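You operate a simulated robot arm through the tools that you are given. There is no shell and no other tool. Be economical: measure what you need, move in short steps, check, and stop when the job is done.

You are at the controls of a simulated robot arm. One attempt, no reset.

JOB
Put one of the square legs from the top of the tall cart on the middle shelf of the screen cart. Stack the silver block labelled "M79" from the top of the tall cart on top of the silver block marked "M74". Fetch the blue post cap from the top of the tall cart and set it on the high shelf of the tall cart. Fetch the blue weight and set it in the inside of the job box. Put the red tag that says "good" from the top of the tall cart on the high shelf of the tall cart. Fetch the green rag and set it on the silver metal block on the inside of the job box. Take the blue pad and leave it on the top of the blue mat. Fetch the yellow block from the bed of the frame jig and set it on top of the blue roll. Any order will do. Set down upright: square leg, blue weight, red tag.

The check looks at the end state, three seconds after you hand in, the way a careful person would. Anything else that was tipped, shoved, dropped, spilled or broken makes it a failure. A push-on lid holds only when it is set on centred and level and pressed home; a screw cap is set on level and turned clockwise until tight.

ROBOT AND FRAMES
A 6-joint arm with a two-finger gripper on a trunk, on a base that drives. Base frame: it is fixed to the floor where the robot stands at the start and does not move with it; the origin is under the middle of the robot, x ahead of it, y to its left, z up; the surface under the hand at the start is at about z = 850. Readings come in mm, rad, newtons and seconds.
It reaches about 1298 mm from its shoulder. Its first joint turns from -2.601 to 2.601 rad. Places, roughly: blue pad (6x5x5 cm) [-200, 1800, 800]; blue post cap (6x6x5 cm) [900, -200, 900]; blue roll (10x10x13 cm) [-200, 2000, 900]; blue weight (7x5x5 cm) [800, 0, 900]; green rag (8x6x3 cm) [900, 700, 800]; high shelf of the tall cart (84x18 cm) [840, 0, 1200]; inside of the job box [700, 900, 800]; metal block (9x9x3 cm) [600, 1100, 800]; middle shelf of the screen cart [-200, 3400, 600]; red tag [500, 0, 1000]; silver block [750, 0, 1000]; square leg (5x5x9 cm) [500, 100, 900]; top of the blue mat [-300, 2500, 800]; yellow block [-250, 2250, 750]. Payload 1.57 kg.
The TCP is the grasp point between the finger pads, 21 mm short of the fingertips. In the tool frame z runs along the fingers and y along their closing line. The gripper opens to 70 mm. The gripper's body begins 50 mm behind the TCP.
Orientation is that of the tool frame in the base frame, as a unit quaternion [x, y, z, w]. With the fingers straight down and closing along the base's y, the tool's x points along the base's -x, its y along +y and its z along -z.

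CONTROLS
- The arm moves only by the tool jog_arm. Its argument "plan" is a list of rows, each a list of 6 numbers: the shift along the tool's x, y, z in mm, then the turn, a rotation vector about the tool's x, y, z in rad. In form: [[tx, ty, tz, rx, ry, rz], ...]. A call has 1 to 10 rows; each row shifts and turns the commanded pose from where the row before left it, along the tool's axes as they then stand. "claw" is the opening, from 0 (shut) to 1 (fully open), set as the call begins (left out, the last holds). Rows are played at 5 a second. More than 50 mm and 0.15 rad between two rows, or a gripper value outside its range, and nothing of the call is played. Where a pose cannot be reached the arm comes as near as it can. A force on the tool above 40 N (or 10 N above the force at the start of the call, whichever is more), or a blocked arm, ends the call early, and 0.2 s more pass. Each finger halts on what it meets, pressing with about 28 N; the grip force reading is that of the motor and also rises with nothing between the fingers. The clock runs only during rows and for 0.2 s after the last one: add rows that do not move to give the fingers time. It gives the time, the measured TCP pose, the force on the tool (base axes), the opening and the grip force at its end, in the units of the frame above (readings bear some noise), with the torque about the TCP (base axes, N m) and any sound that the robot's microphone picked up.
- Cameras (640 x 400 px; columns grow to the right, rows downward): "scene" is now at [35.1, 174.3, 1663.6]; the picture's right is [0.24, -0.97, 0.00], its down [-0.73, -0.18, -0.66] and it looks along [0.64, 0.16, -0.75] (base axes); focal length 270 px, centre (320, 200). "wrist" rides on the gripper at [79, 4, -81] in the tool frame; the picture's right is [-0.05, 1.00, 0.00], its down [-0.67, -0.04, -0.74] and it looks along [-0.74, -0.04, 0.67] (tool axes); focal length 256 px, centre (320, 200). There is no depth. A picture from a camera that has moved, and an enlarged one, comes with that camera's place and axes in the base frame and with its lens.
- capture(camera): a new picture of that camera. It takes no simulated time.
- raise_lower(by): slides the trunk up (or, below 0, down) by that many mm; the arm and the scene camera ride with it, the base frame stays. It gives what a move gives, with no picture.
- roll_base(legs): drives the robot by 1 to 6 legs, each [ahead, turn to the left] in mm and rad, along the robot's own axes; the way and the turn of a leg run together, so that a leg with both is an arc; at most 1500 mm and 3.142 rad a leg. The arm and the cameras ride along, it lands a little off, and it stops where it bumps. It gives what a move gives.
- head_to(pan, tilt): turns the head with the scene camera to pan (to the left, within 2.705 rad either way) and tilt (down, from -0.506 to 1.204), counted from straight ahead of the robot. It gives what a move gives.
- enlarge(camera, box): a new picture of the part [left, top, right, bottom] of that camera's present view, enlarged. It takes no simulated time.
- close_job(): hands the job in; it is judged then, once.

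Work in short steps. Places have to be worked out from the pictures, the camera data and where the tool is seen: move nearer, look again, correct. Check each grasp and each placing, and mend what went wrong. You have 483 turns and 220 pictures in all, those below and enlarged ones among them. Open the gripper and draw the arm clear of the work before you hand the job in, unless the task says otherwise; then end with one line.

The tools are called after "Call:" by a JSON object that holds its "method" and its "body". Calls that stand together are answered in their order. jog_arm: Moves the arm, as the interface text tells. Its arguments: {"type":"object","properties":{"plan":{"type":"array","items":{"type":"array","items":{"type":"number"}}},"claw":{"type":"number"}},"required":["plan"]} The other tools are called the same way: raise_lower (by) slides the trunk up or down; roll_base (legs) drives the base; head_to (pan, tilt) turns the head that bears the scene camera; capture (camera) takes a picture; enlarge (camera, box) takes an enlarged picture of a part of a camera's view; close_job () hands the job in.

At the start:

```text
time: 0.0
tcp_pos: [659.2, 138.9, 999.8]
orientation: [-0.007, 1.0, 0.0, 0.0]
contact_force: [0.2, 0.1, -0.2]
moment: [0.05, 0.04, -0.01]
width: 69.8
grip_force: 0.0
trunk travel left (down, up): [-681.0, 289.0]
robot x, y, heading: [2.9, -17.1, -0.001]
head pan, tilt: [0.243, 0.848]
```

scene: 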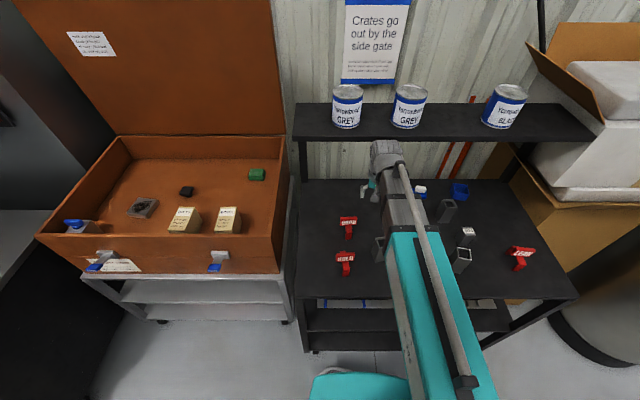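
wrist: 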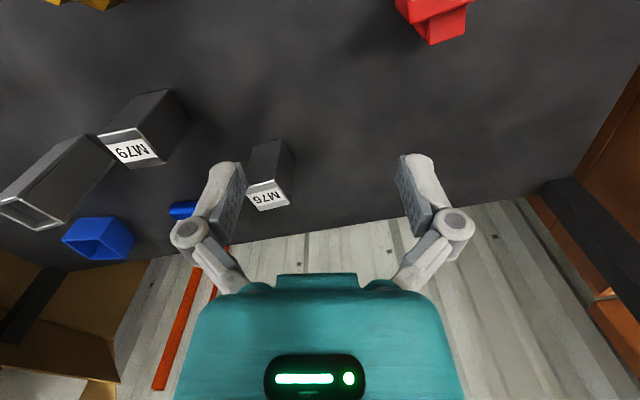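

I'll start with enlarged looks at the tall cart and the job box.

Call:
{"method": "enlarge", "body": {"camera": "scene", "box": [290, 80, 610, 300]}}

Call:
{"method": "enlarge", "body": {"camera": "scene", "box": [30, 120, 310, 290]}}

Call:
{"method": "enlarge", "body": {"camera": "wrist", "box": [0, 0, 640, 400]}}

```text
1.82 times, centred on (450, 190) of scene
camera zoom: at [35.1, 174.3, 1663.6], right [0.24, -0.97, 0.0], down [-0.73, -0.18, -0.66], along [0.64, 0.16, -0.75], focal length 491 px, centre (84, 218)
```

zoom: 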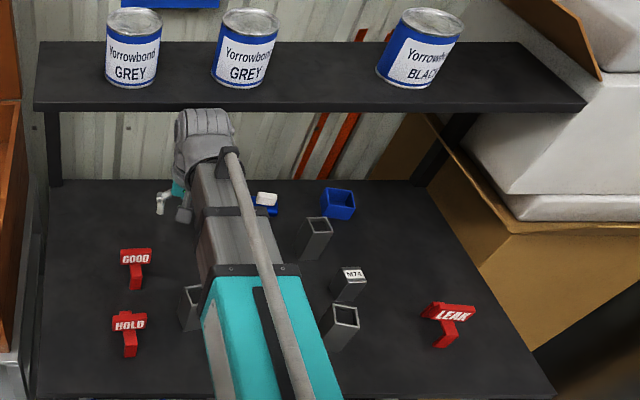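

```text
2.29 times, centred on (170, 205) of scene
camera zoom: at [35.1, 174.3, 1663.6], right [0.24, -0.97, 0.0], down [-0.73, -0.18, -0.66], along [0.64, 0.16, -0.75], focal length 617 px, centre (663, 189)
```

zoom: 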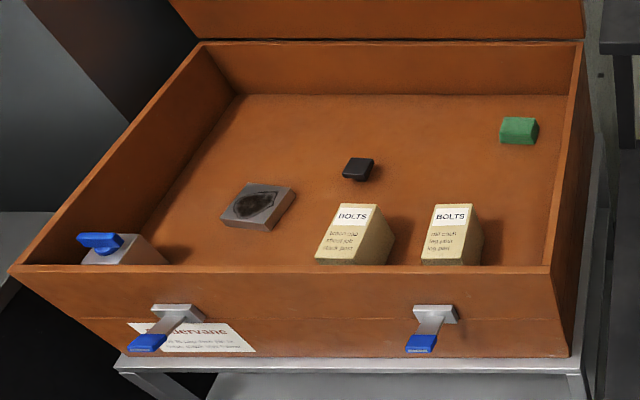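

```text
1.00 times, centred on (320, 200) of wrist (not enlarged: the box is as wide or as high as the picture)
camera zoom: at [578.6, 142.0, 1080.9], right [0.04, 1.0, 0.0], down [0.67, -0.03, 0.74], along [0.74, -0.03, -0.67], focal length 256 px, centre (320, 200)
```

zoom: 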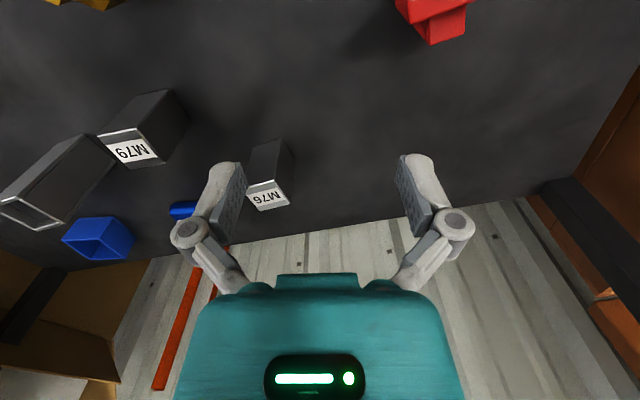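

The arm hides part of the cart top. I'll lift and draw it back for an overview with the wrist camera.

Call:
{"method": "jog_arm", "body": {"plan": [[30, 0, -40, 0, 0, 0], [30, 0, -40, 0, 0, 0], [30, 0, -40, 0, 0, 0], [30, 0, -40, 0, 0, 0], [30, 0, -40, 0, 0, 0], [0, 0, 0, 0, 0, 0]]}}

Call:
{"method": "capture", "body": {"camera": "wrist"}}

Call:
{"method": "capture", "body": {"camera": "scene"}}

```text
time: 1.4
tcp_pos: [517.0, 134.9, 999.9]
orientation: [-0.007, 1.0, 0.001, 0.0]
contact_force: [-0.2, 0.5, -1.0]
moment: [-0.04, -0.02, -0.02]
width: 69.9
grip_force: 0.1
out of reach, approached as far as the arm can: row 1, 2, 3, 4, 5
trunk travel left (down, up): [-681.0, 289.0]
robot x, y, heading: [1.2, -17.8, 0.003]
head pan, tilt: [0.243, 0.848]
```

```text
214 pictures are left
camera wrist: at [437.8, 139.0, 1081.1], right [0.04, 1.0, 0.0], down [0.67, -0.03, 0.75], along [0.74, -0.03, -0.67], focal length 256 px, centre (320, 200)
```

wrist: 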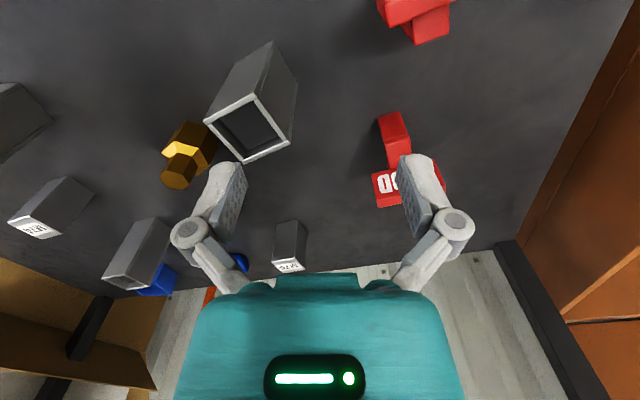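

```text
213 pictures are left
camera scene: at [34.8, 174.3, 1663.6], right [0.24, -0.97, 0.0], down [-0.73, -0.18, -0.66], along [0.64, 0.16, -0.75], focal length 270 px, centre (320, 200)
```

scene: 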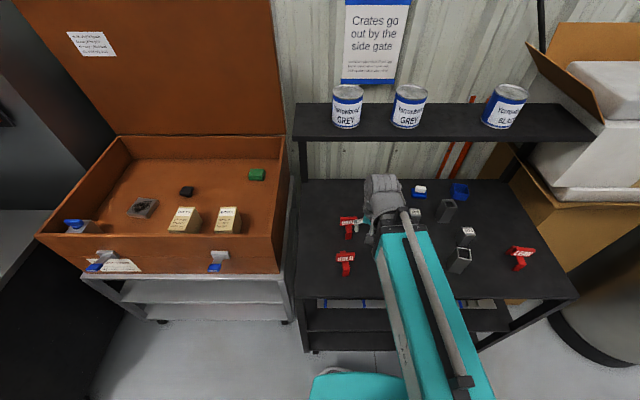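

The arm can't rise there at this trunk height. I'll raise the trunk instead and look from higher.

Call:
{"method": "raise_lower", "body": {"by": 250}}

Call:
{"method": "capture", "body": {"camera": "wrist"}}

Call:
{"method": "capture", "body": {"camera": "scene"}}

```text
time: 4.0
tcp_pos: [517.4, 136.8, 1249.3]
orientation: [-0.007, 1.0, 0.0, 0.001]
contact_force: [0.3, -0.3, -0.2]
moment: [0.0, 0.03, 0.01]
width: 70.1
grip_force: 0.1
trunk travel left (down, up): [-931.0, 39.0]
robot x, y, heading: [2.6, -19.6, -0.0]
head pan, tilt: [0.243, 0.848]
```

```text
212 pictures are left
camera wrist: at [438.1, 139.0, 1330.9], right [0.04, 1.0, 0.0], down [0.67, -0.03, 0.74], along [0.74, -0.03, -0.67], focal length 256 px, centre (320, 200)
```

wrist: 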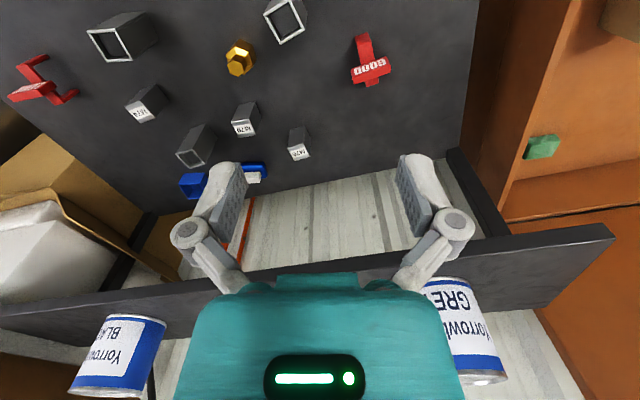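

```text
211 pictures are left
camera scene: at [35.1, 174.3, 1913.5], right [0.24, -0.97, 0.0], down [-0.73, -0.18, -0.66], along [0.64, 0.16, -0.75], focal length 270 px, centre (320, 200)
```

scene: 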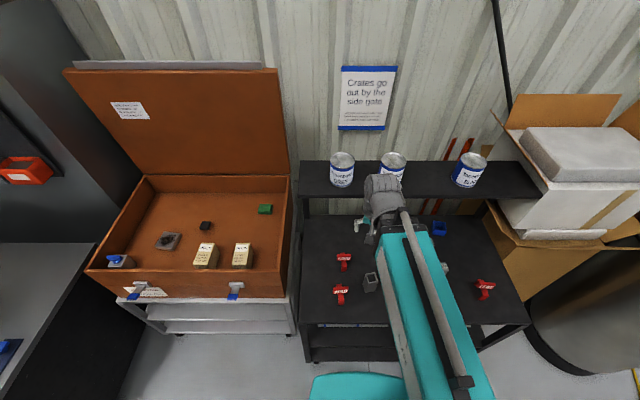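

Call:
{"method": "enlarge", "body": {"camera": "wrist", "box": [80, 0, 400, 200]}}

```text
2.00 times, centred on (240, 100) of wrist
camera zoom: at [438.1, 139.0, 1330.9], right [0.04, 1.0, 0.0], down [0.67, -0.03, 0.74], along [0.74, -0.03, -0.67], focal length 512 px, centre (480, 400)
```

zoom: 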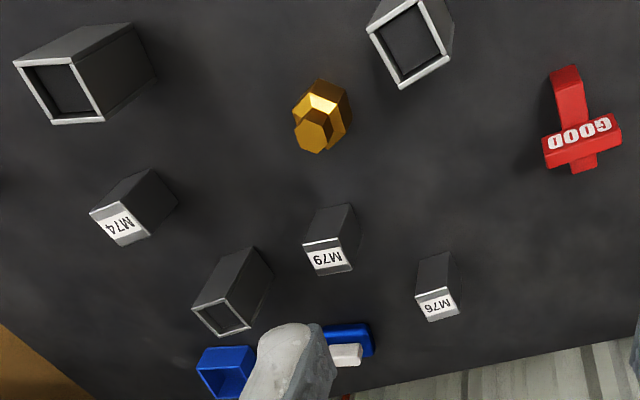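

M79, M74, the legs, GOOD and the blue pieces are identified. By triangulation M79's top is at about (700,-15,910) and M74's at about (652,-179,915). I'll go and hover over M79.

Call:
{"method": "jog_arm", "body": {"plan": [[-27, -25, 30, 0, 0, 0], [-27, -25, 30, 0, 0, 0], [-27, -25, 30, 0, 0, 0], [-27, -25, 30, 0, 0, 0], [-27, -25, 30, 0, 0, 0], [-27, -25, 30, 0, 0, 0], [0, 0, 0, 0, 0, 0]]}}

Call:
{"method": "capture", "body": {"camera": "wrist"}}

Call:
{"method": "capture", "body": {"camera": "scene"}}

```text
time: 5.6
tcp_pos: [679.9, -10.5, 1249.2]
orientation: [-0.007, 1.0, 0.0, 0.0]
contact_force: [0.6, 1.3, -0.4]
moment: [0.01, 0.02, 0.04]
width: 69.8
grip_force: 0.0
out of reach, approached as far as the arm can: row 1, 2, 3, 4, 5, 6
trunk travel left (down, up): [-931.0, 39.0]
robot x, y, heading: [5.5, -14.0, -0.006]
head pan, tilt: [0.243, 0.848]
```

```text
209 pictures are left
camera wrist: at [600.7, -8.2, 1331.1], right [0.04, 1.0, 0.0], down [0.67, -0.03, 0.75], along [0.74, -0.03, -0.67], focal length 256 px, centre (320, 200)
```

wrist: 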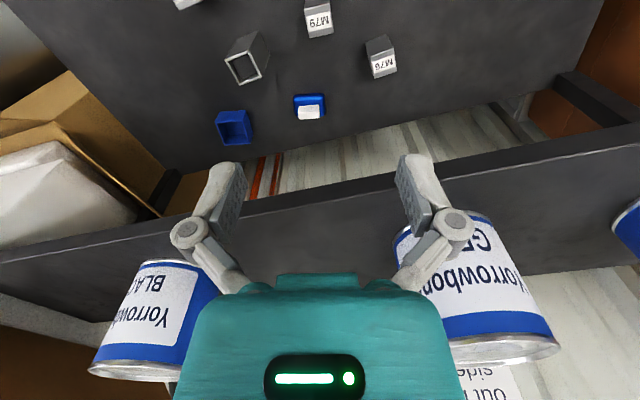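

```text
208 pictures are left
camera scene: at [34.6, 174.4, 1913.6], right [0.24, -0.97, 0.0], down [-0.73, -0.18, -0.66], along [0.64, 0.16, -0.75], focal length 270 px, centre (320, 200)
```

scene: 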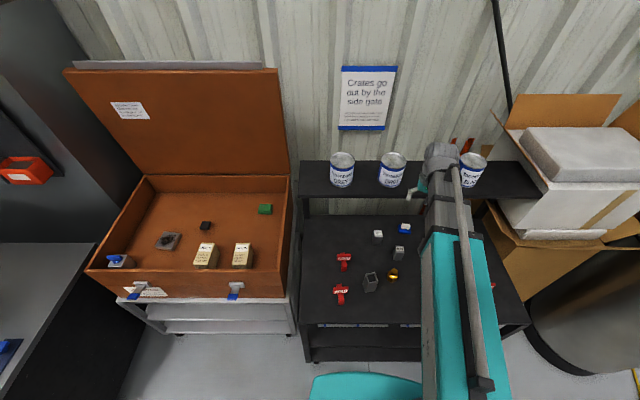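

It seems z doesn't change with the arm, so the arm is SCARA-like and the trunk must give z. I'll test a tilt and look at the wrist geometry.

Call:
{"method": "enlarge", "body": {"camera": "scene", "box": [380, 120, 540, 220]}}

Call:
{"method": "jog_arm", "body": {"plan": [[0, 0, 0, 0, 0.15, 0], [0, 0, 0, 0, 0.15, 0], [0, 0, 0, 0, 0, 0]]}}

```text
4.00 times, centred on (460, 170) of scene
camera zoom: at [34.6, 174.4, 1913.6], right [0.24, -0.97, 0.0], down [-0.73, -0.18, -0.66], along [0.64, 0.16, -0.75], focal length 1080 px, centre (-240, 320)
```

zoom: 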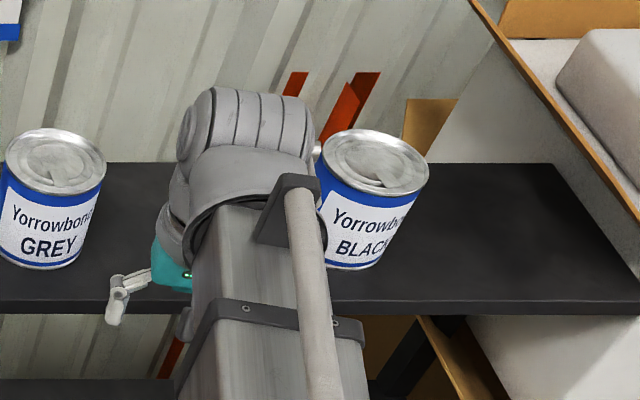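

```text
time: 6.4
tcp_pos: [681.2, -11.0, 1258.1]
orientation: [-0.008, 0.989, -0.001, -0.149]
contact_force: [-0.7, 0.6, -0.7]
moment: [-0.01, 0.0, -0.02]
width: 70.2
grip_force: 0.1
out of reach, approached as far as the arm can: row 2
trunk travel left (down, up): [-931.0, 39.0]
robot x, y, heading: [3.1, -17.5, -0.003]
head pan, tilt: [0.243, 0.848]
```

Tilt works; the wrist pivot sits about 200 mm above the TCP. I'll undo the tilt, back off a bit and lower the trunk to hover near M79.

Call:
{"method": "jog_arm", "body": {"plan": [[0, 0, 0, 0, -0.15, 0], [0, 0, 0, 0, -0.149, 0], [40, 0, 0, 0, 0, 0], [0, 0, 0, 0, 0, 0]]}}

Call:
{"method": "raise_lower", "body": {"by": -230}}

Call:
{"method": "capture", "body": {"camera": "wrist"}}

Call:
{"method": "capture", "body": {"camera": "scene"}}

```text
time: 7.4
tcp_pos: [642.6, -11.5, 1249.9]
orientation: [-0.006, 1.0, 0.0, 0.0]
contact_force: [-0.6, -1.3, -0.7]
moment: [-0.04, -0.01, -0.01]
width: 69.8
grip_force: 0.1
out of reach, approached as far as the arm can: row 1
trunk travel left (down, up): [-931.0, 39.0]
robot x, y, heading: [7.8, -14.0, 0.0]
head pan, tilt: [0.243, 0.848]
```

```text
time: 9.8
tcp_pos: [640.8, -11.7, 1020.3]
orientation: [-0.007, 1.0, -0.001, 0.0]
contact_force: [-0.4, 0.3, 0.5]
moment: [0.0, -0.01, -0.02]
width: 70.2
grip_force: 0.0
trunk travel left (down, up): [-701.0, 269.0]
robot x, y, heading: [4.3, -16.0, 0.0]
head pan, tilt: [0.243, 0.848]
```

```text
206 pictures are left
camera wrist: at [561.6, -9.1, 1101.1], right [0.04, 1.0, 0.0], down [0.67, -0.03, 0.74], along [0.74, -0.03, -0.67], focal length 256 px, centre (320, 200)
```

wrist: 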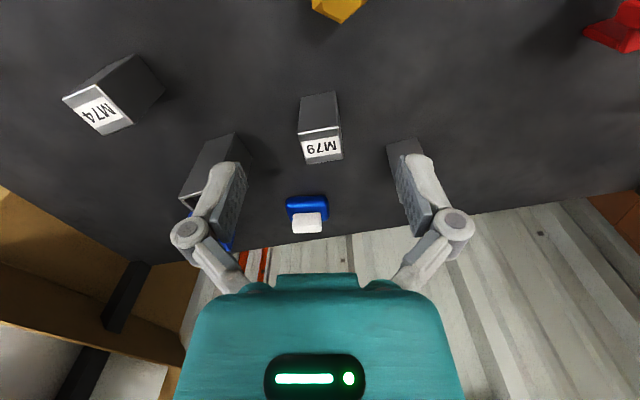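

```text
205 pictures are left
camera scene: at [35.0, 174.2, 1683.6], right [0.24, -0.97, 0.0], down [-0.73, -0.18, -0.66], along [0.64, 0.16, -0.75], focal length 270 px, centre (320, 200)
```

scene: 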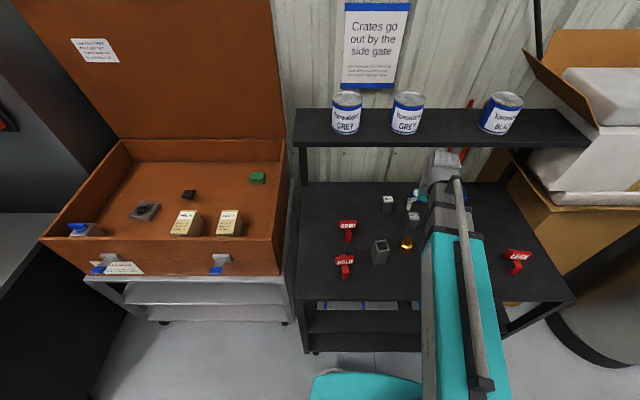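

Call:
{"method": "enlarge", "body": {"camera": "wrist", "box": [50, 40, 370, 240]}}

Call:
{"method": "enlarge", "body": {"camera": "wrist", "box": [280, 80, 360, 180]}}

```text
2.00 times, centred on (210, 140) of wrist
camera zoom: at [561.6, -9.1, 1101.1], right [0.04, 1.0, 0.0], down [0.67, -0.03, 0.74], along [0.74, -0.03, -0.67], focal length 512 px, centre (540, 320)
```

zoom: 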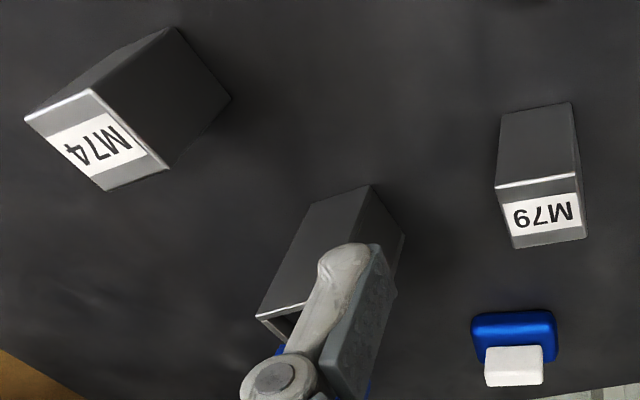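

```text
4.00 times, centred on (320, 130) of wrist
camera zoom: at [561.6, -9.1, 1101.1], right [0.04, 1.0, 0.0], down [0.67, -0.03, 0.74], along [0.74, -0.03, -0.67], focal length 1024 px, centre (320, 480)
```

zoom: 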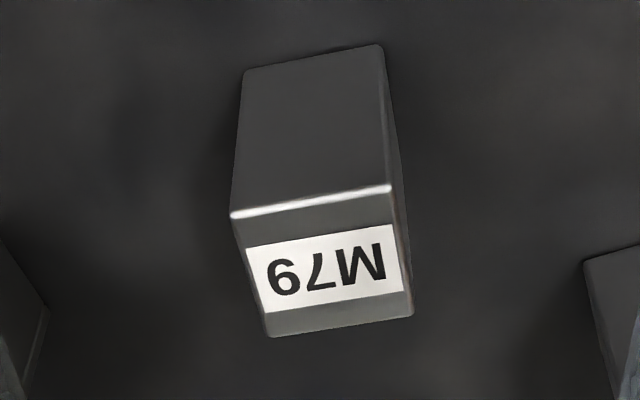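

M79's top centre is about (699,-13,913) with yaw +0.17 and size 34. M74's is about (659,-188,913) with yaw +0.31. I'll align over M79 and descend.

Call:
{"method": "jog_arm", "body": {"plan": [[-30, -1, 0, 0, 0, -0.08], [-27.5, 2, 0, 0, 0, -0.075], [0, 0, 0, 0, 0, 0]], "claw": 1}}

Call:
{"method": "raise_lower", "body": {"by": -70}}

Call:
{"method": "capture", "body": {"camera": "wrist"}}

```text
time: 10.6
tcp_pos: [696.5, -8.0, 1020.7]
orientation: [-0.084, 0.996, 0.0, 0.001]
contact_force: [-0.1, 0.5, -0.5]
moment: [0.01, 0.01, 0.0]
width: 70.3
grip_force: 0.1
trunk travel left (down, up): [-701.0, 269.0]
robot x, y, heading: [3.2, -19.1, -0.005]
head pan, tilt: [0.243, 0.848]
```

```text
time: 11.7
tcp_pos: [696.7, -6.7, 950.1]
orientation: [-0.084, 0.996, 0.0, 0.0]
contact_force: [0.5, -0.5, -0.2]
moment: [-0.04, 0.0, 0.0]
width: 70.1
grip_force: 0.0
trunk travel left (down, up): [-631.0, 339.0]
robot x, y, heading: [-0.2, -20.3, -0.004]
head pan, tilt: [0.243, 0.848]
```

```text
202 pictures are left
camera wrist: at [618.3, -17.1, 1031.0], right [-0.12, 0.99, 0.0], down [0.66, 0.08, 0.74], along [0.74, 0.09, -0.67], focal length 256 px, centre (320, 200)
```

wrist: 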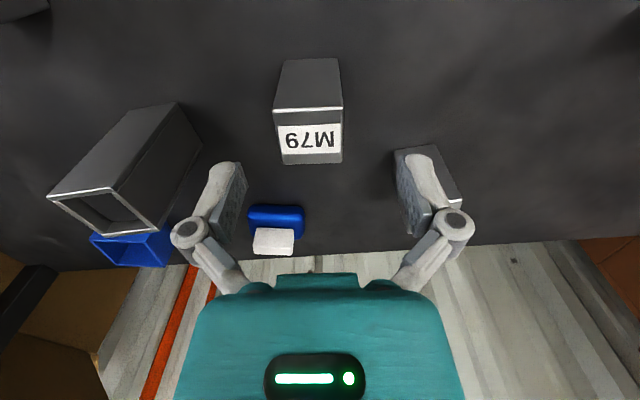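

Yaw is aligned; the block is still 6 mm to the right. Correcting and descending to the grasp height.

Call:
{"method": "jog_arm", "body": {"plan": [[-1.5, -6.3, 0, 0, 0, 0], [0, 0, 0, 0, 0, 0]]}}

Call:
{"method": "raise_lower", "body": {"by": -60}}

Call:
{"method": "capture", "body": {"camera": "wrist"}}

```text
time: 12.3
tcp_pos: [699.3, -13.8, 951.6]
orientation: [-0.085, 0.996, 0.0, 0.0]
contact_force: [0.3, -0.3, 0.3]
moment: [0.01, 0.02, 0.02]
width: 69.9
grip_force: 0.0
trunk travel left (down, up): [-631.0, 339.0]
robot x, y, heading: [4.4, -15.2, -0.0]
head pan, tilt: [0.243, 0.848]
```

```text
time: 13.3
tcp_pos: [700.1, -13.0, 889.6]
orientation: [-0.085, 0.996, 0.0, 0.0]
contact_force: [0.2, -0.4, 0.2]
moment: [-0.02, 0.03, 0.03]
width: 70.1
grip_force: 0.1
trunk travel left (down, up): [-571.0, 399.0]
robot x, y, heading: [2.8, -14.7, -0.003]
head pan, tilt: [0.243, 0.848]
```

```text
201 pictures are left
camera wrist: at [620.7, -23.1, 971.0], right [-0.12, 0.99, 0.0], down [0.66, 0.08, 0.74], along [0.74, 0.09, -0.67], focal length 256 px, centre (320, 200)
```

wrist: 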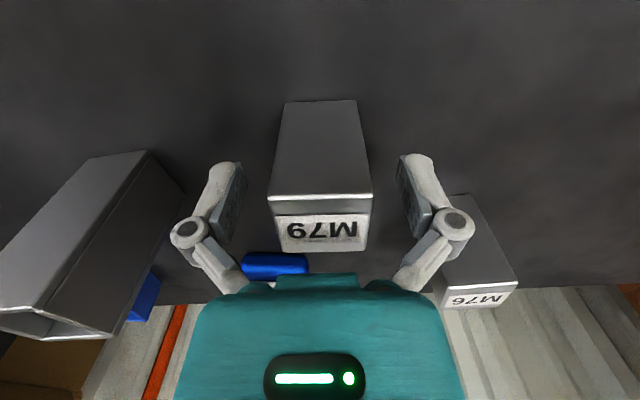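

Block is centred between the pads. Close.

Call:
{"method": "jog_arm", "body": {"plan": [[0, 0, 0, 0, 0, 0], [0, 0, 0, 0, 0, 0], [0, 0, 0, 0, 0, 0], [0, 0, 0, 0, 0, 0], [0, 0, 0, 0, 0, 0]], "claw": 0}}

Call:
{"method": "raise_lower", "body": {"by": 100}}

Call:
{"method": "capture", "body": {"camera": "wrist"}}

```text
time: 14.5
tcp_pos: [700.3, -14.1, 890.3]
orientation: [-0.085, 0.996, 0.0, 0.0]
contact_force: [0.0, 3.4, 5.3]
moment: [0.27, 0.05, -0.01]
width: 35.8
grip_force: 27.6
trunk travel left (down, up): [-571.0, 399.0]
robot x, y, heading: [0.9, -17.6, -0.004]
head pan, tilt: [0.243, 0.848]
```

```text
time: 15.8
tcp_pos: [700.5, -13.5, 990.1]
orientation: [-0.085, 0.996, -0.001, -0.001]
contact_force: [-1.0, 0.7, -1.7]
moment: [0.02, -0.02, -0.03]
width: 35.3
grip_force: 28.0
trunk travel left (down, up): [-671.0, 299.0]
robot x, y, heading: [4.4, -16.3, -0.0]
head pan, tilt: [0.243, 0.848]
```

```text
200 pictures are left
camera wrist: at [621.0, -23.1, 1070.8], right [-0.12, 0.99, 0.0], down [0.66, 0.08, 0.74], along [0.74, 0.09, -0.67], focal length 256 px, centre (320, 200)
```

wrist: 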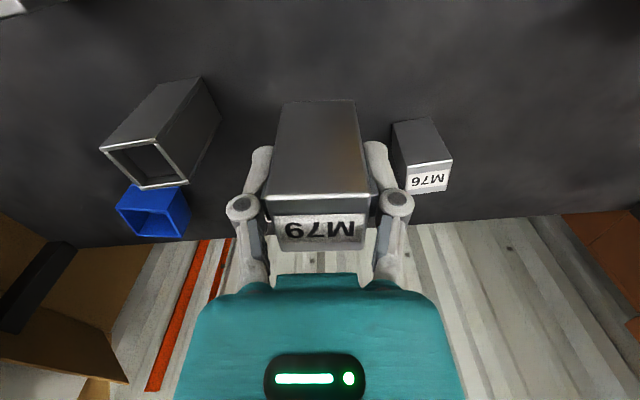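

Held firmly. Carrying it over M74 and turning to match its yaw.

Call:
{"method": "jog_arm", "body": {"plan": [[40, -15, 0, 0, 0, 0], [30, -37.5, 0, 0, 0, 0], [0, -37.5, 0, 0, 0, 0], [0, -37.5, 0, 0, 0, 0], [0, -37.5, 0, 0, 0, 0], [0, 0, 0, 0, 0, -0.14], [0, 0, 0, 0, 0, 0]]}}

Call:
{"method": "capture", "body": {"camera": "wrist"}}

```text
time: 17.4
tcp_pos: [658.9, -188.3, 989.3]
orientation: [-0.155, 0.988, 0.0, 0.0]
contact_force: [1.1, 0.5, -1.9]
moment: [-0.02, -0.01, 0.03]
width: 35.4
grip_force: 27.9
trunk travel left (down, up): [-671.0, 299.0]
robot x, y, heading: [3.1, -16.8, -0.001]
head pan, tilt: [0.243, 0.848]
```

```text
199 pictures are left
camera wrist: at [582.6, -209.1, 1071.0], right [-0.25, 0.97, 0.0], down [0.65, 0.17, 0.74], along [0.72, 0.19, -0.67], focal length 256 px, centre (320, 200)
```

wrist: 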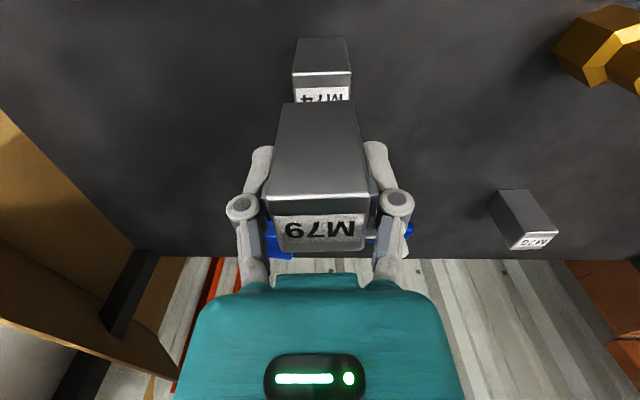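

Call:
{"method": "enlarge", "body": {"camera": "wrist", "box": [260, 20, 380, 120]}}

```text
4.00 times, centred on (320, 70) of wrist
camera zoom: at [582.6, -209.1, 1071.0], right [-0.25, 0.97, 0.0], down [0.65, 0.17, 0.74], along [0.72, 0.19, -0.67], focal length 1024 px, centre (320, 720)
```

zoom: 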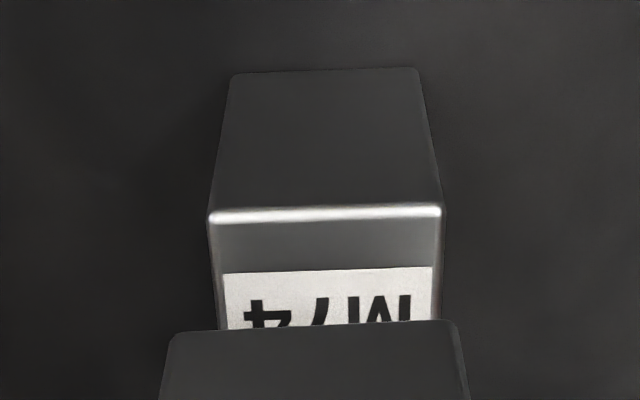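

Alignment is within 2 mm. Small correction, then lower.

Call:
{"method": "jog_arm", "body": {"plan": [[-0.9, 1.6, 0, 0, 0, 0], [0, 0, 0, 0, 0, 0]]}}

Call:
{"method": "raise_lower", "body": {"by": -34}}

Call:
{"method": "raise_lower", "body": {"by": -2.5}}

Call:
{"method": "capture", "body": {"camera": "wrist"}}

```text
time: 18.0
tcp_pos: [658.6, -185.9, 989.7]
orientation: [-0.154, 0.988, 0.0, 0.0]
contact_force: [-0.3, -0.4, -1.9]
moment: [-0.03, 0.0, -0.03]
width: 35.9
grip_force: 28.5
trunk travel left (down, up): [-671.0, 299.0]
robot x, y, heading: [4.1, -17.7, -0.002]
head pan, tilt: [0.243, 0.848]
```

```text
time: 18.8
tcp_pos: [660.1, -186.5, 955.7]
orientation: [-0.154, 0.988, 0.0, 0.0]
contact_force: [0.0, 0.2, -2.4]
moment: [0.01, 0.01, -0.01]
width: 35.5
grip_force: 28.1
trunk travel left (down, up): [-637.0, 333.0]
robot x, y, heading: [4.6, -14.9, -0.005]
head pan, tilt: [0.243, 0.848]
```

```text
time: 19.3
tcp_pos: [659.3, -185.7, 955.8]
orientation: [-0.154, 0.988, 0.0, 0.0]
contact_force: [3.2, -0.5, 19.7]
moment: [-0.01, -0.07, 0.0]
width: 35.9
grip_force: 28.0
trunk travel left (down, up): [-635.0, 335.0]
robot x, y, heading: [4.8, -20.7, 0.001]
head pan, tilt: [0.243, 0.848]
```

```text
197 pictures are left
camera wrist: at [582.0, -206.8, 1035.4], right [-0.25, 0.97, 0.0], down [0.64, 0.17, 0.75], along [0.72, 0.19, -0.67], focal length 256 px, centre (320, 200)
```

wrist: 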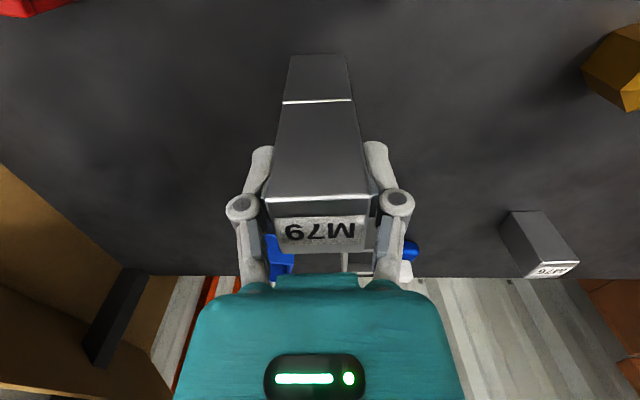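

Contact at 20 N and the faces are flush. I'll ease off 1 mm, open and raise.

Call:
{"method": "raise_lower", "body": {"by": 1}}

Call:
{"method": "jog_arm", "body": {"plan": [[0, 0, 0, 0, 0, 0], [0, 0, 0, 0, 0, 0], [0, 0, 0, 0, 0, 0], [0, 0, 0, 0, 0, 0]], "claw": 1}}

Call:
{"method": "raise_lower", "body": {"by": 120}}

Call:
{"method": "capture", "body": {"camera": "wrist"}}

```text
time: 19.8
tcp_pos: [659.9, -186.0, 954.5]
orientation: [-0.154, 0.988, 0.0, 0.0]
contact_force: [1.9, 0.5, 6.3]
moment: [0.11, -0.21, 0.0]
width: 35.5
grip_force: 27.9
trunk travel left (down, up): [-636.0, 334.0]
robot x, y, heading: [5.1, -18.4, -0.006]
head pan, tilt: [0.243, 0.848]
```

```text
time: 20.8
tcp_pos: [659.1, -186.8, 955.4]
orientation: [-0.154, 0.988, 0.0, 0.0]
contact_force: [0.2, -0.4, 0.2]
moment: [0.02, 0.01, -0.02]
width: 69.9
grip_force: 0.0
trunk travel left (down, up): [-636.0, 334.0]
robot x, y, heading: [3.3, -16.6, -0.003]
head pan, tilt: [0.243, 0.848]
```

```text
time: 22.3
tcp_pos: [659.1, -186.7, 1074.0]
orientation: [-0.154, 0.988, 0.0, 0.0]
contact_force: [-0.2, 0.5, -0.4]
moment: [-0.01, -0.01, 0.0]
width: 70.3
grip_force: 0.1
trunk travel left (down, up): [-756.0, 214.0]
robot x, y, heading: [4.5, -15.7, -0.003]
head pan, tilt: [0.243, 0.848]
```

```text
196 pictures are left
camera wrist: at [582.6, -207.0, 1155.5], right [-0.25, 0.97, 0.0], down [0.65, 0.17, 0.74], along [0.72, 0.19, -0.67], focal length 256 px, centre (320, 200)
```

wrist: 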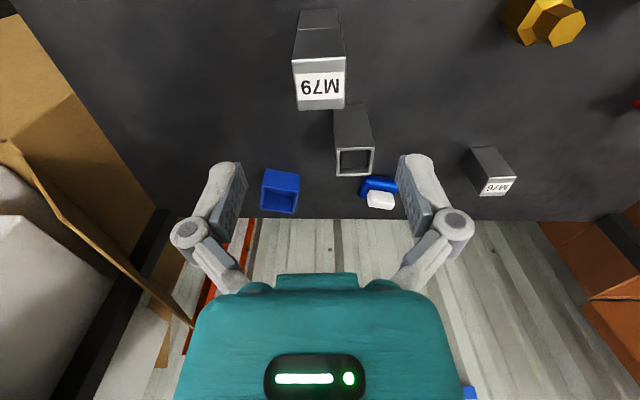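

M79 sits square on M74. Before reaching under the shelf I need the wrist and boom geometry and the shelf height, so I'll look through the scene camera.

Call:
{"method": "enlarge", "body": {"camera": "scene", "box": [360, 80, 600, 230]}}

Call:
{"method": "enlarge", "body": {"camera": "wrist", "box": [240, 100, 440, 225]}}

```text
2.67 times, centred on (480, 155) of scene
camera zoom: at [35.2, 174.2, 1738.0], right [0.24, -0.97, 0.0], down [-0.73, -0.18, -0.66], along [0.64, 0.16, -0.75], focal length 720 px, centre (-107, 320)
```

zoom: 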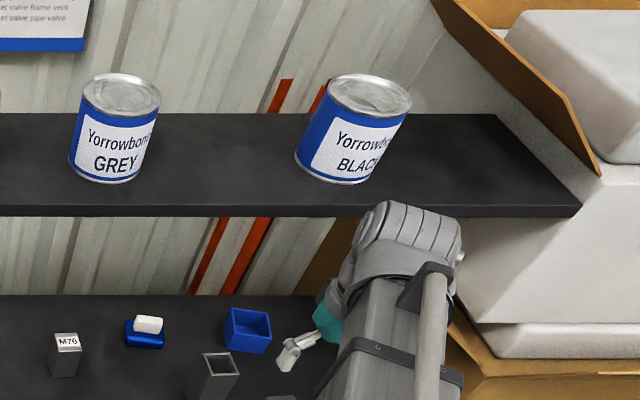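

```text
3.20 times, centred on (340, 162) of wrist
camera zoom: at [582.6, -207.0, 1155.5], right [-0.25, 0.97, 0.0], down [0.65, 0.17, 0.74], along [0.72, 0.19, -0.67], focal length 819 px, centre (256, 320)
```

zoom: 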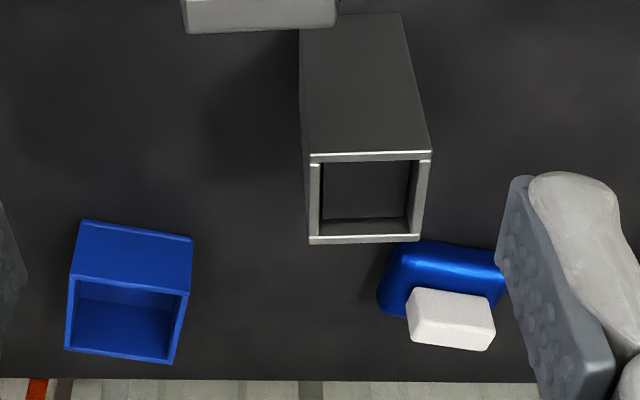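

The cap centre is about (884,-194), top ~890, under the shelf. I'll approach with a forward tilt, going down in front of the shelf at (765,-235), clear of the leg and the stack.

Call:
{"method": "jog_arm", "body": {"plan": [[-28.7, -26.2, 0, 0, 0, 0], [-28.7, -26.2, 0, 0, 0, 0], [-28.7, -26.2, 0, 0, 0, 0], [0, 0, 0, 0, 0, 0.13], [0, 0, 0, 0, 0, 0.13], [0, 0, 0, 0, -0.12, 0], [0, 0, 0, 0, -0.12, 0], [0, 0, 0, 0, -0.11, 0], [0, 0, 0, 0, 0, 0]]}}

Call:
{"method": "capture", "body": {"camera": "wrist"}}

Call:
{"method": "capture", "body": {"camera": "scene"}}

```text
time: 24.3
tcp_pos: [765.3, -234.7, 1085.4]
orientation: [-0.024, 0.984, 0.004, 0.175]
contact_force: [0.6, 1.0, -0.6]
moment: [-0.04, 0.0, 0.01]
width: 69.8
grip_force: 0.0
out of reach, approached as far as the arm can: row 7, 8
trunk travel left (down, up): [-756.0, 214.0]
robot x, y, heading: [3.6, -16.6, -0.002]
head pan, tilt: [0.243, 0.848]
```

```text
193 pictures are left
camera wrist: at [662.7, -237.2, 1134.6], right [0.0, 1.0, 0.02], down [0.37, -0.02, 0.93], along [0.93, 0.01, -0.37], focal length 256 px, centre (320, 200)
```

wrist: 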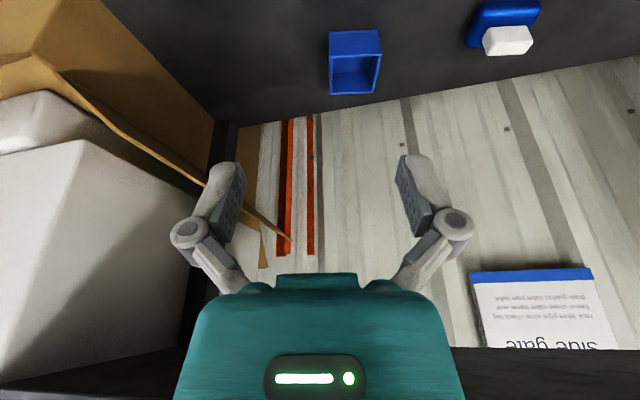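

```text
192 pictures are left
camera scene: at [35.1, 174.2, 1738.1], right [0.24, -0.97, 0.0], down [-0.73, -0.18, -0.66], along [0.64, 0.16, -0.75], focal length 270 px, centre (320, 200)
```

scene: 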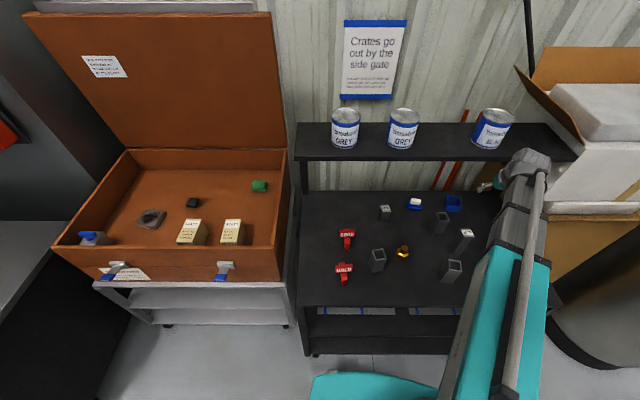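

The shelf underside is near z≈1175, so there is room. I'll shift back and right to clear the stack, then lower to the cap level.

Call:
{"method": "jog_arm", "body": {"plan": [[19.7, -19, -7.2, 0, 0, 0], [19.7, -19, -7.2, 0, 0, 0], [0, 0, 0, 0, 0, 0]]}}

Call:
{"method": "raise_lower", "body": {"by": -170}}

Call:
{"method": "capture", "body": {"camera": "wrist"}}

Call:
{"method": "capture", "body": {"camera": "scene"}}

```text
time: 25.1
tcp_pos: [724.4, -277.2, 1085.8]
orientation: [-0.024, 0.985, 0.004, 0.174]
contact_force: [0.7, 0.5, -0.2]
moment: [-0.01, 0.01, 0.01]
width: 70.0
grip_force: 0.2
trunk travel left (down, up): [-756.0, 214.0]
robot x, y, heading: [3.4, -14.2, 0.002]
head pan, tilt: [0.243, 0.848]
```

```text
time: 27.0
tcp_pos: [725.4, -276.2, 916.6]
orientation: [-0.024, 0.985, 0.004, 0.173]
contact_force: [-0.2, -0.3, 0.0]
moment: [0.0, 0.02, 0.0]
width: 70.1
grip_force: 0.1
trunk travel left (down, up): [-586.0, 384.0]
robot x, y, heading: [3.5, -16.5, -0.005]
head pan, tilt: [0.243, 0.848]
```

```text
191 pictures are left
camera wrist: at [621.8, -278.0, 964.7], right [0.0, 1.0, 0.02], down [0.37, -0.02, 0.93], along [0.93, 0.01, -0.37], focal length 256 px, centre (320, 200)
```

wrist: 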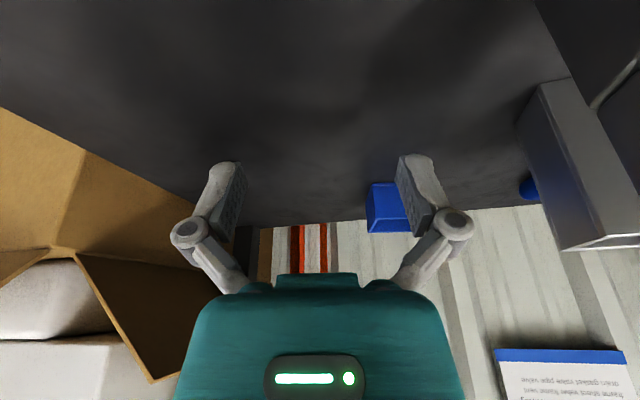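

```text
190 pictures are left
camera scene: at [35.0, 174.2, 1568.1], right [0.24, -0.97, 0.0], down [-0.73, -0.18, -0.66], along [0.64, 0.16, -0.75], focal length 270 px, centre (320, 200)
```

scene: 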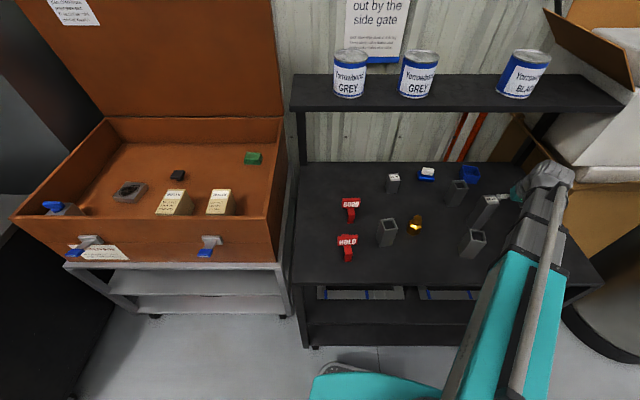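

Moving forward past the stack to in front of the cap, then lowering.

Call:
{"method": "jog_arm", "body": {"plan": [[-36, 18.6, 13.2, 0, 0, 0], [-36, 18.6, 13.2, 0, 0, 0], [-22.4, 37.9, 8.2, 0, 0, 0], [0, 0, 0, 0, 0, 0]]}}

Call:
{"method": "capture", "body": {"camera": "wrist"}}

Call:
{"method": "capture", "body": {"camera": "scene"}}

```text
time: 28.0
tcp_pos: [821.6, -196.6, 915.8]
orientation: [-0.025, 0.985, 0.004, 0.173]
contact_force: [0.4, 0.3, 0.5]
moment: [-0.01, -0.01, -0.01]
width: 70.1
grip_force: 0.1
trunk travel left (down, up): [-586.0, 384.0]
robot x, y, heading: [4.0, -16.4, 0.001]
head pan, tilt: [0.243, 0.848]
```

```text
189 pictures are left
camera wrist: at [719.8, -197.9, 964.6], right [0.0, 1.0, 0.02], down [0.37, -0.02, 0.93], along [0.93, 0.01, -0.37], focal length 256 px, centre (320, 200)
```

wrist: 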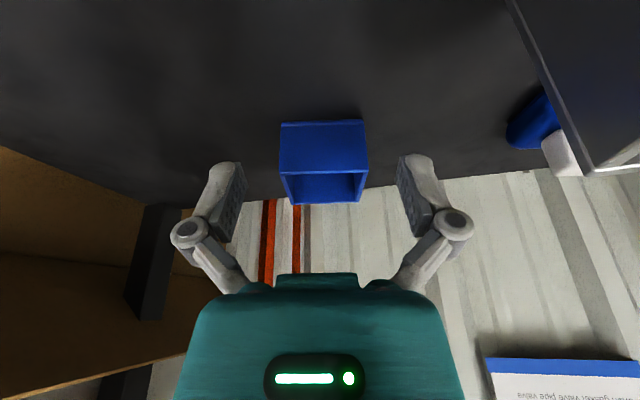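

```text
188 pictures are left
camera scene: at [35.2, 174.6, 1568.0], right [0.24, -0.97, 0.0], down [-0.73, -0.18, -0.66], along [0.64, 0.16, -0.75], focal length 270 px, centre (320, 200)
```

scene: 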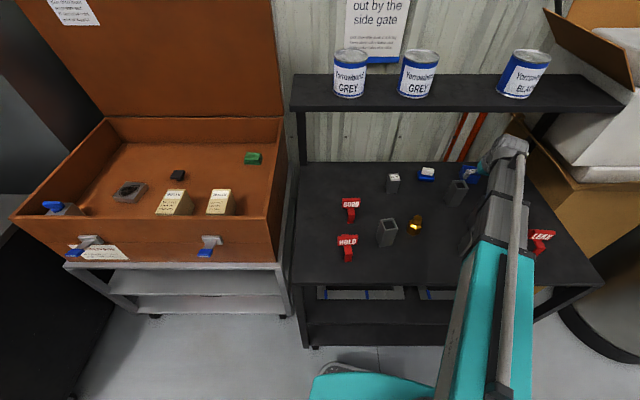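

Cap centre is about (888,-193), height 40. Lowering to 879 then sliding forward around it.

Call:
{"method": "raise_lower", "body": {"by": -37}}

Call:
{"method": "jog_arm", "body": {"plan": [[-20, 0.7, 7.4, 0, 0, 0], [-20, 0.7, 7.4, 0, 0, 0], [-20, 0.7, 7.4, 0, 0, 0], [0, 0, 0, 0, 0, 0]]}}

Call:
{"method": "capture", "body": {"camera": "wrist"}}

```text
time: 28.9
tcp_pos: [822.0, -197.2, 878.3]
orientation: [-0.024, 0.984, 0.005, 0.174]
contact_force: [0.7, 0.5, 0.1]
moment: [0.0, 0.02, 0.01]
width: 69.9
grip_force: 0.1
trunk travel left (down, up): [-549.0, 421.0]
robot x, y, heading: [3.6, -17.0, 0.002]
head pan, tilt: [0.243, 0.848]
```

```text
time: 29.9
tcp_pos: [886.2, -191.7, 878.7]
orientation: [-0.025, 0.985, 0.005, 0.173]
contact_force: [-0.2, 0.5, 0.3]
moment: [0.0, -0.01, 0.0]
width: 70.1
grip_force: 0.0
trunk travel left (down, up): [-549.0, 421.0]
robot x, y, heading: [3.6, -17.6, -0.0]
head pan, tilt: [0.243, 0.848]
```

```text
187 pictures are left
camera wrist: at [784.7, -193.6, 927.5], right [0.0, 1.0, 0.02], down [0.37, -0.02, 0.93], along [0.93, 0.01, -0.37], focal length 256 px, centre (320, 200)
```

wrist: 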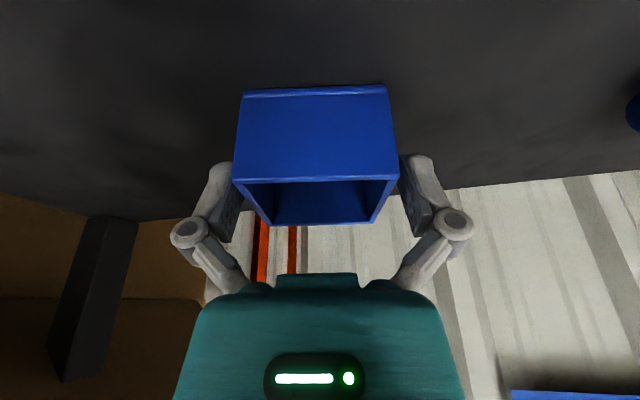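

Cap is between the fingers. Closing.

Call:
{"method": "jog_arm", "body": {"plan": [[0, 0, 0, 0, 0, 0], [0, 0, 0, 0, 0, 0], [0, 0, 0, 0, 0, 0], [0, 0, 0, 0, 0, 0]], "claw": 0}}

Call:
{"method": "raise_lower", "body": {"by": 15}}

Call:
{"method": "capture", "body": {"camera": "wrist"}}

```text
time: 30.9
tcp_pos: [886.9, -193.3, 878.8]
orientation: [-0.024, 0.984, 0.004, 0.175]
contact_force: [-0.1, -2.2, 5.7]
moment: [-0.07, 0.02, 0.0]
width: 55.2
grip_force: 27.8
trunk travel left (down, up): [-549.0, 421.0]
robot x, y, heading: [2.0, -19.3, -0.001]
head pan, tilt: [0.243, 0.848]
```

```text
time: 31.5
tcp_pos: [887.8, -192.7, 894.4]
orientation: [-0.024, 0.984, 0.004, 0.174]
contact_force: [-0.4, 0.1, -0.4]
moment: [-0.01, 0.0, 0.0]
width: 55.2
grip_force: 28.2
trunk travel left (down, up): [-564.0, 406.0]
robot x, y, heading: [7.7, -14.2, -0.001]
head pan, tilt: [0.243, 0.848]
```

```text
186 pictures are left
camera wrist: at [784.6, -193.5, 942.5], right [0.0, 1.0, 0.02], down [0.37, -0.02, 0.93], along [0.93, 0.01, -0.37], focal length 256 px, centre (320, 200)
```

wrist: 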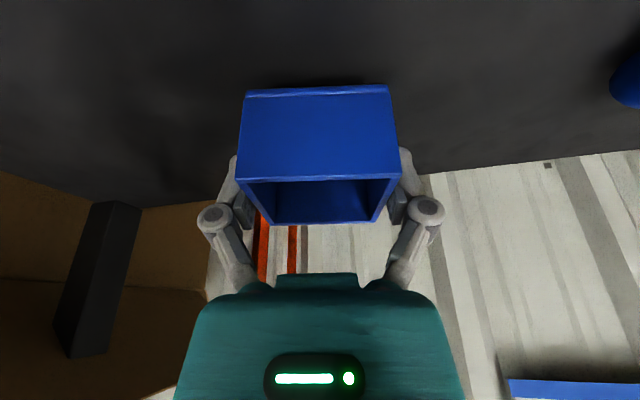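

Held. Retreating along the way I came, then raising in front of the shelf.

Call:
{"method": "raise_lower", "body": {"by": 20}}

Call:
{"method": "jog_arm", "body": {"plan": [[30.5, -0.4, -11.2, 0, 0, 0], [30.5, -0.4, -11.2, 0, 0, 0], [22.4, -38.9, -8.2, 0, 0, 0], [36, -18.2, -13.2, 0, 0, 0], [36, -18.2, -13.2, 0, 0, 0], [42, 2, -15.5, 0, 0, 0], [0, 0, 0, 0, 0, 0]]}}

Call:
{"method": "raise_lower", "body": {"by": 360}}

Call:
{"method": "capture", "body": {"camera": "wrist"}}

Call:
{"method": "capture", "body": {"camera": "scene"}}

```text
time: 32.1
tcp_pos: [886.4, -193.0, 913.4]
orientation: [-0.024, 0.984, 0.004, 0.174]
contact_force: [-0.2, 0.2, -0.3]
moment: [0.0, -0.01, 0.04]
width: 55.0
grip_force: 27.6
trunk travel left (down, up): [-584.0, 386.0]
robot x, y, heading: [4.2, -14.4, -0.008]
head pan, tilt: [0.243, 0.848]
```

```text
time: 33.8
tcp_pos: [679.3, -278.4, 914.2]
orientation: [-0.024, 0.985, 0.005, 0.173]
contact_force: [-0.5, 0.5, -0.4]
moment: [-0.02, 0.01, -0.06]
width: 55.0
grip_force: 28.0
trunk travel left (down, up): [-584.0, 386.0]
robot x, y, heading: [6.3, -16.4, -0.002]
head pan, tilt: [0.243, 0.848]
```

```text
time: 37.2
tcp_pos: [678.1, -278.6, 1272.5]
orientation: [-0.024, 0.985, 0.004, 0.173]
contact_force: [0.9, 0.7, -0.6]
moment: [-0.04, 0.01, -0.01]
width: 55.0
grip_force: 28.3
trunk travel left (down, up): [-944.0, 26.0]
robot x, y, heading: [8.8, -18.9, -0.007]
head pan, tilt: [0.243, 0.848]
```

```text
185 pictures are left
camera wrist: at [577.0, -279.5, 1322.6], right [0.0, 1.0, 0.02], down [0.37, -0.02, 0.93], along [0.93, 0.01, -0.37], focal length 256 px, centre (320, 200)
```

wrist: 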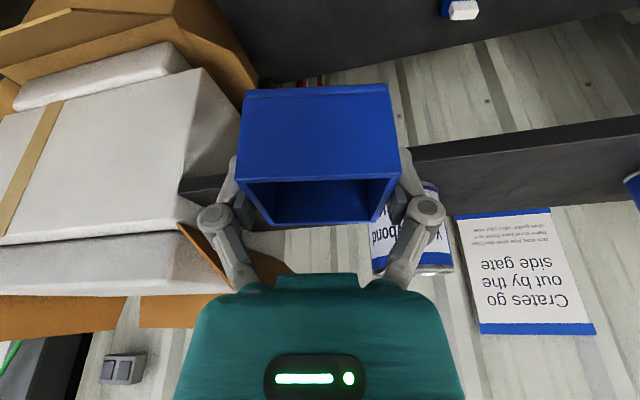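

```text
184 pictures are left
camera scene: at [35.2, 174.2, 1926.0], right [0.24, -0.97, 0.0], down [-0.73, -0.18, -0.66], along [0.64, 0.16, -0.75], focal length 270 px, centre (320, 200)
```

scene: 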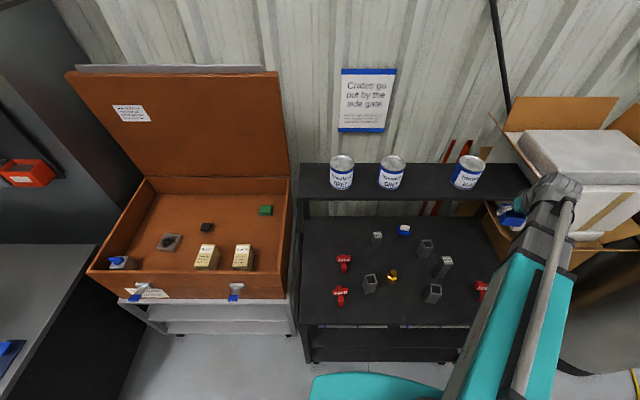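

Call:
{"method": "enlarge", "body": {"camera": "wrist", "box": [380, 80, 640, 290]}}

Call:
{"method": "enlarge", "body": {"camera": "scene", "box": [290, 120, 550, 280]}}

```text
1.90 times, centred on (510, 185) of wrist
camera zoom: at [577.0, -279.5, 1322.6], right [0.0, 1.0, 0.02], down [0.37, -0.02, 0.93], along [0.93, 0.01, -0.37], focal length 488 px, centre (-42, 229)
```

zoom: 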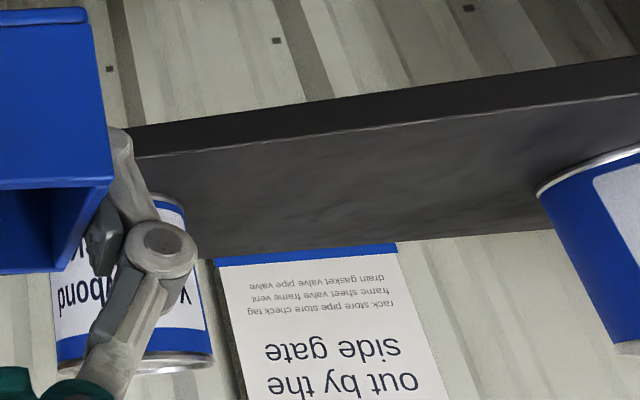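

```text
2.46 times, centred on (420, 200) of scene
camera zoom: at [35.2, 174.2, 1926.0], right [0.24, -0.97, 0.0], down [-0.73, -0.18, -0.66], along [0.64, 0.16, -0.75], focal length 665 px, centre (74, 200)
```

zoom: 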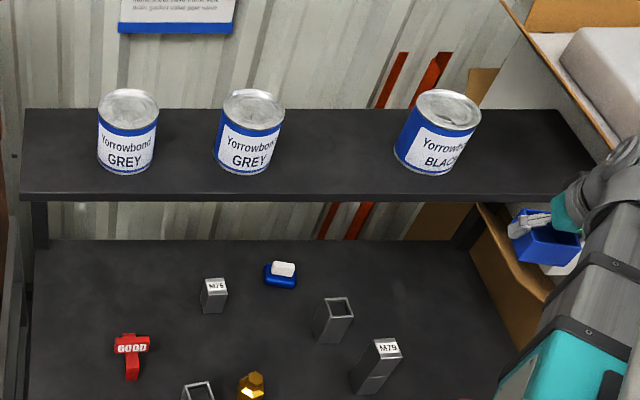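

Triangulating, the cart is yawed about +0.24: the shelf top is z≈1203, with its front edge at x≈735−0.24y. GREY2 is at (821,94) and BLACK at (877,-192). I'll bring the cap to the gap at about (828,-92).

Call:
{"method": "jog_arm", "body": {"plan": [[-2.1, 46.6, 0.75, 0, 0, 0], [-2.1, 46.6, 0.75, 0, 0, 0], [-2.1, 46.6, 0.75, 0, 0, 0], [-2.1, 46.6, 0.75, 0, 0, 0], [-35.1, -1.8, 12.9, 0, 0, 0], [-35.1, -1.8, 12.9, 0, 0, 0], [0, 0, 0, 0, 0, 0]]}}

Call:
{"method": "capture", "body": {"camera": "wrist"}}

Call:
{"method": "capture", "body": {"camera": "scene"}}

```text
time: 38.9
tcp_pos: [752.6, -92.7, 1273.2]
orientation: [-0.024, 0.985, 0.003, 0.173]
contact_force: [-0.1, 0.6, -0.2]
moment: [0.01, 0.0, -0.03]
width: 55.2
grip_force: 27.9
trunk travel left (down, up): [-944.0, 26.0]
robot x, y, heading: [6.0, -14.6, -0.003]
head pan, tilt: [0.243, 0.848]
```

```text
181 pictures are left
camera wrist: at [650.6, -93.6, 1322.8], right [0.0, 1.0, 0.02], down [0.37, -0.02, 0.93], along [0.93, 0.01, -0.37], focal length 256 px, centre (320, 200)
```

wrist: 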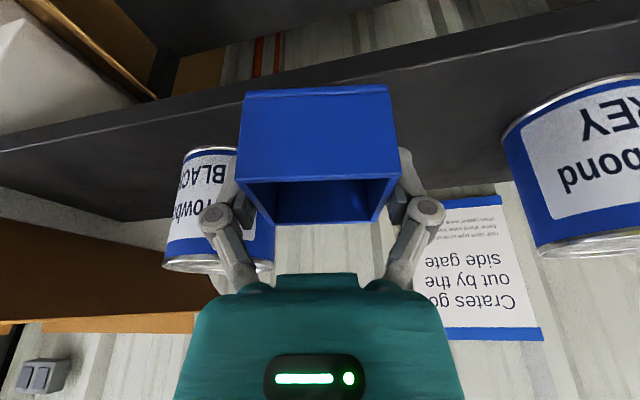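

```text
180 pictures are left
camera scene: at [34.7, 174.3, 1926.1], right [0.24, -0.97, 0.0], down [-0.73, -0.18, -0.66], along [0.64, 0.16, -0.75], focal length 270 px, centre (320, 200)
```

scene: 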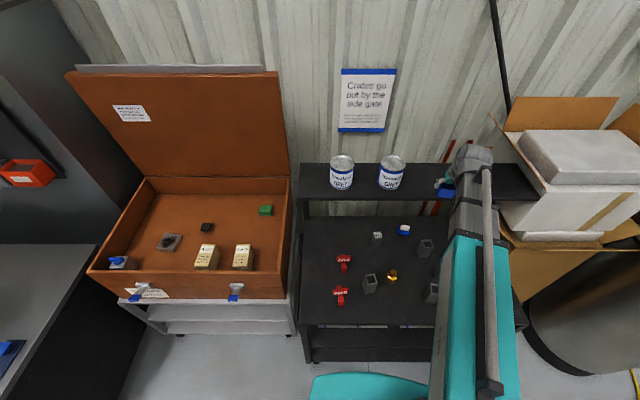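

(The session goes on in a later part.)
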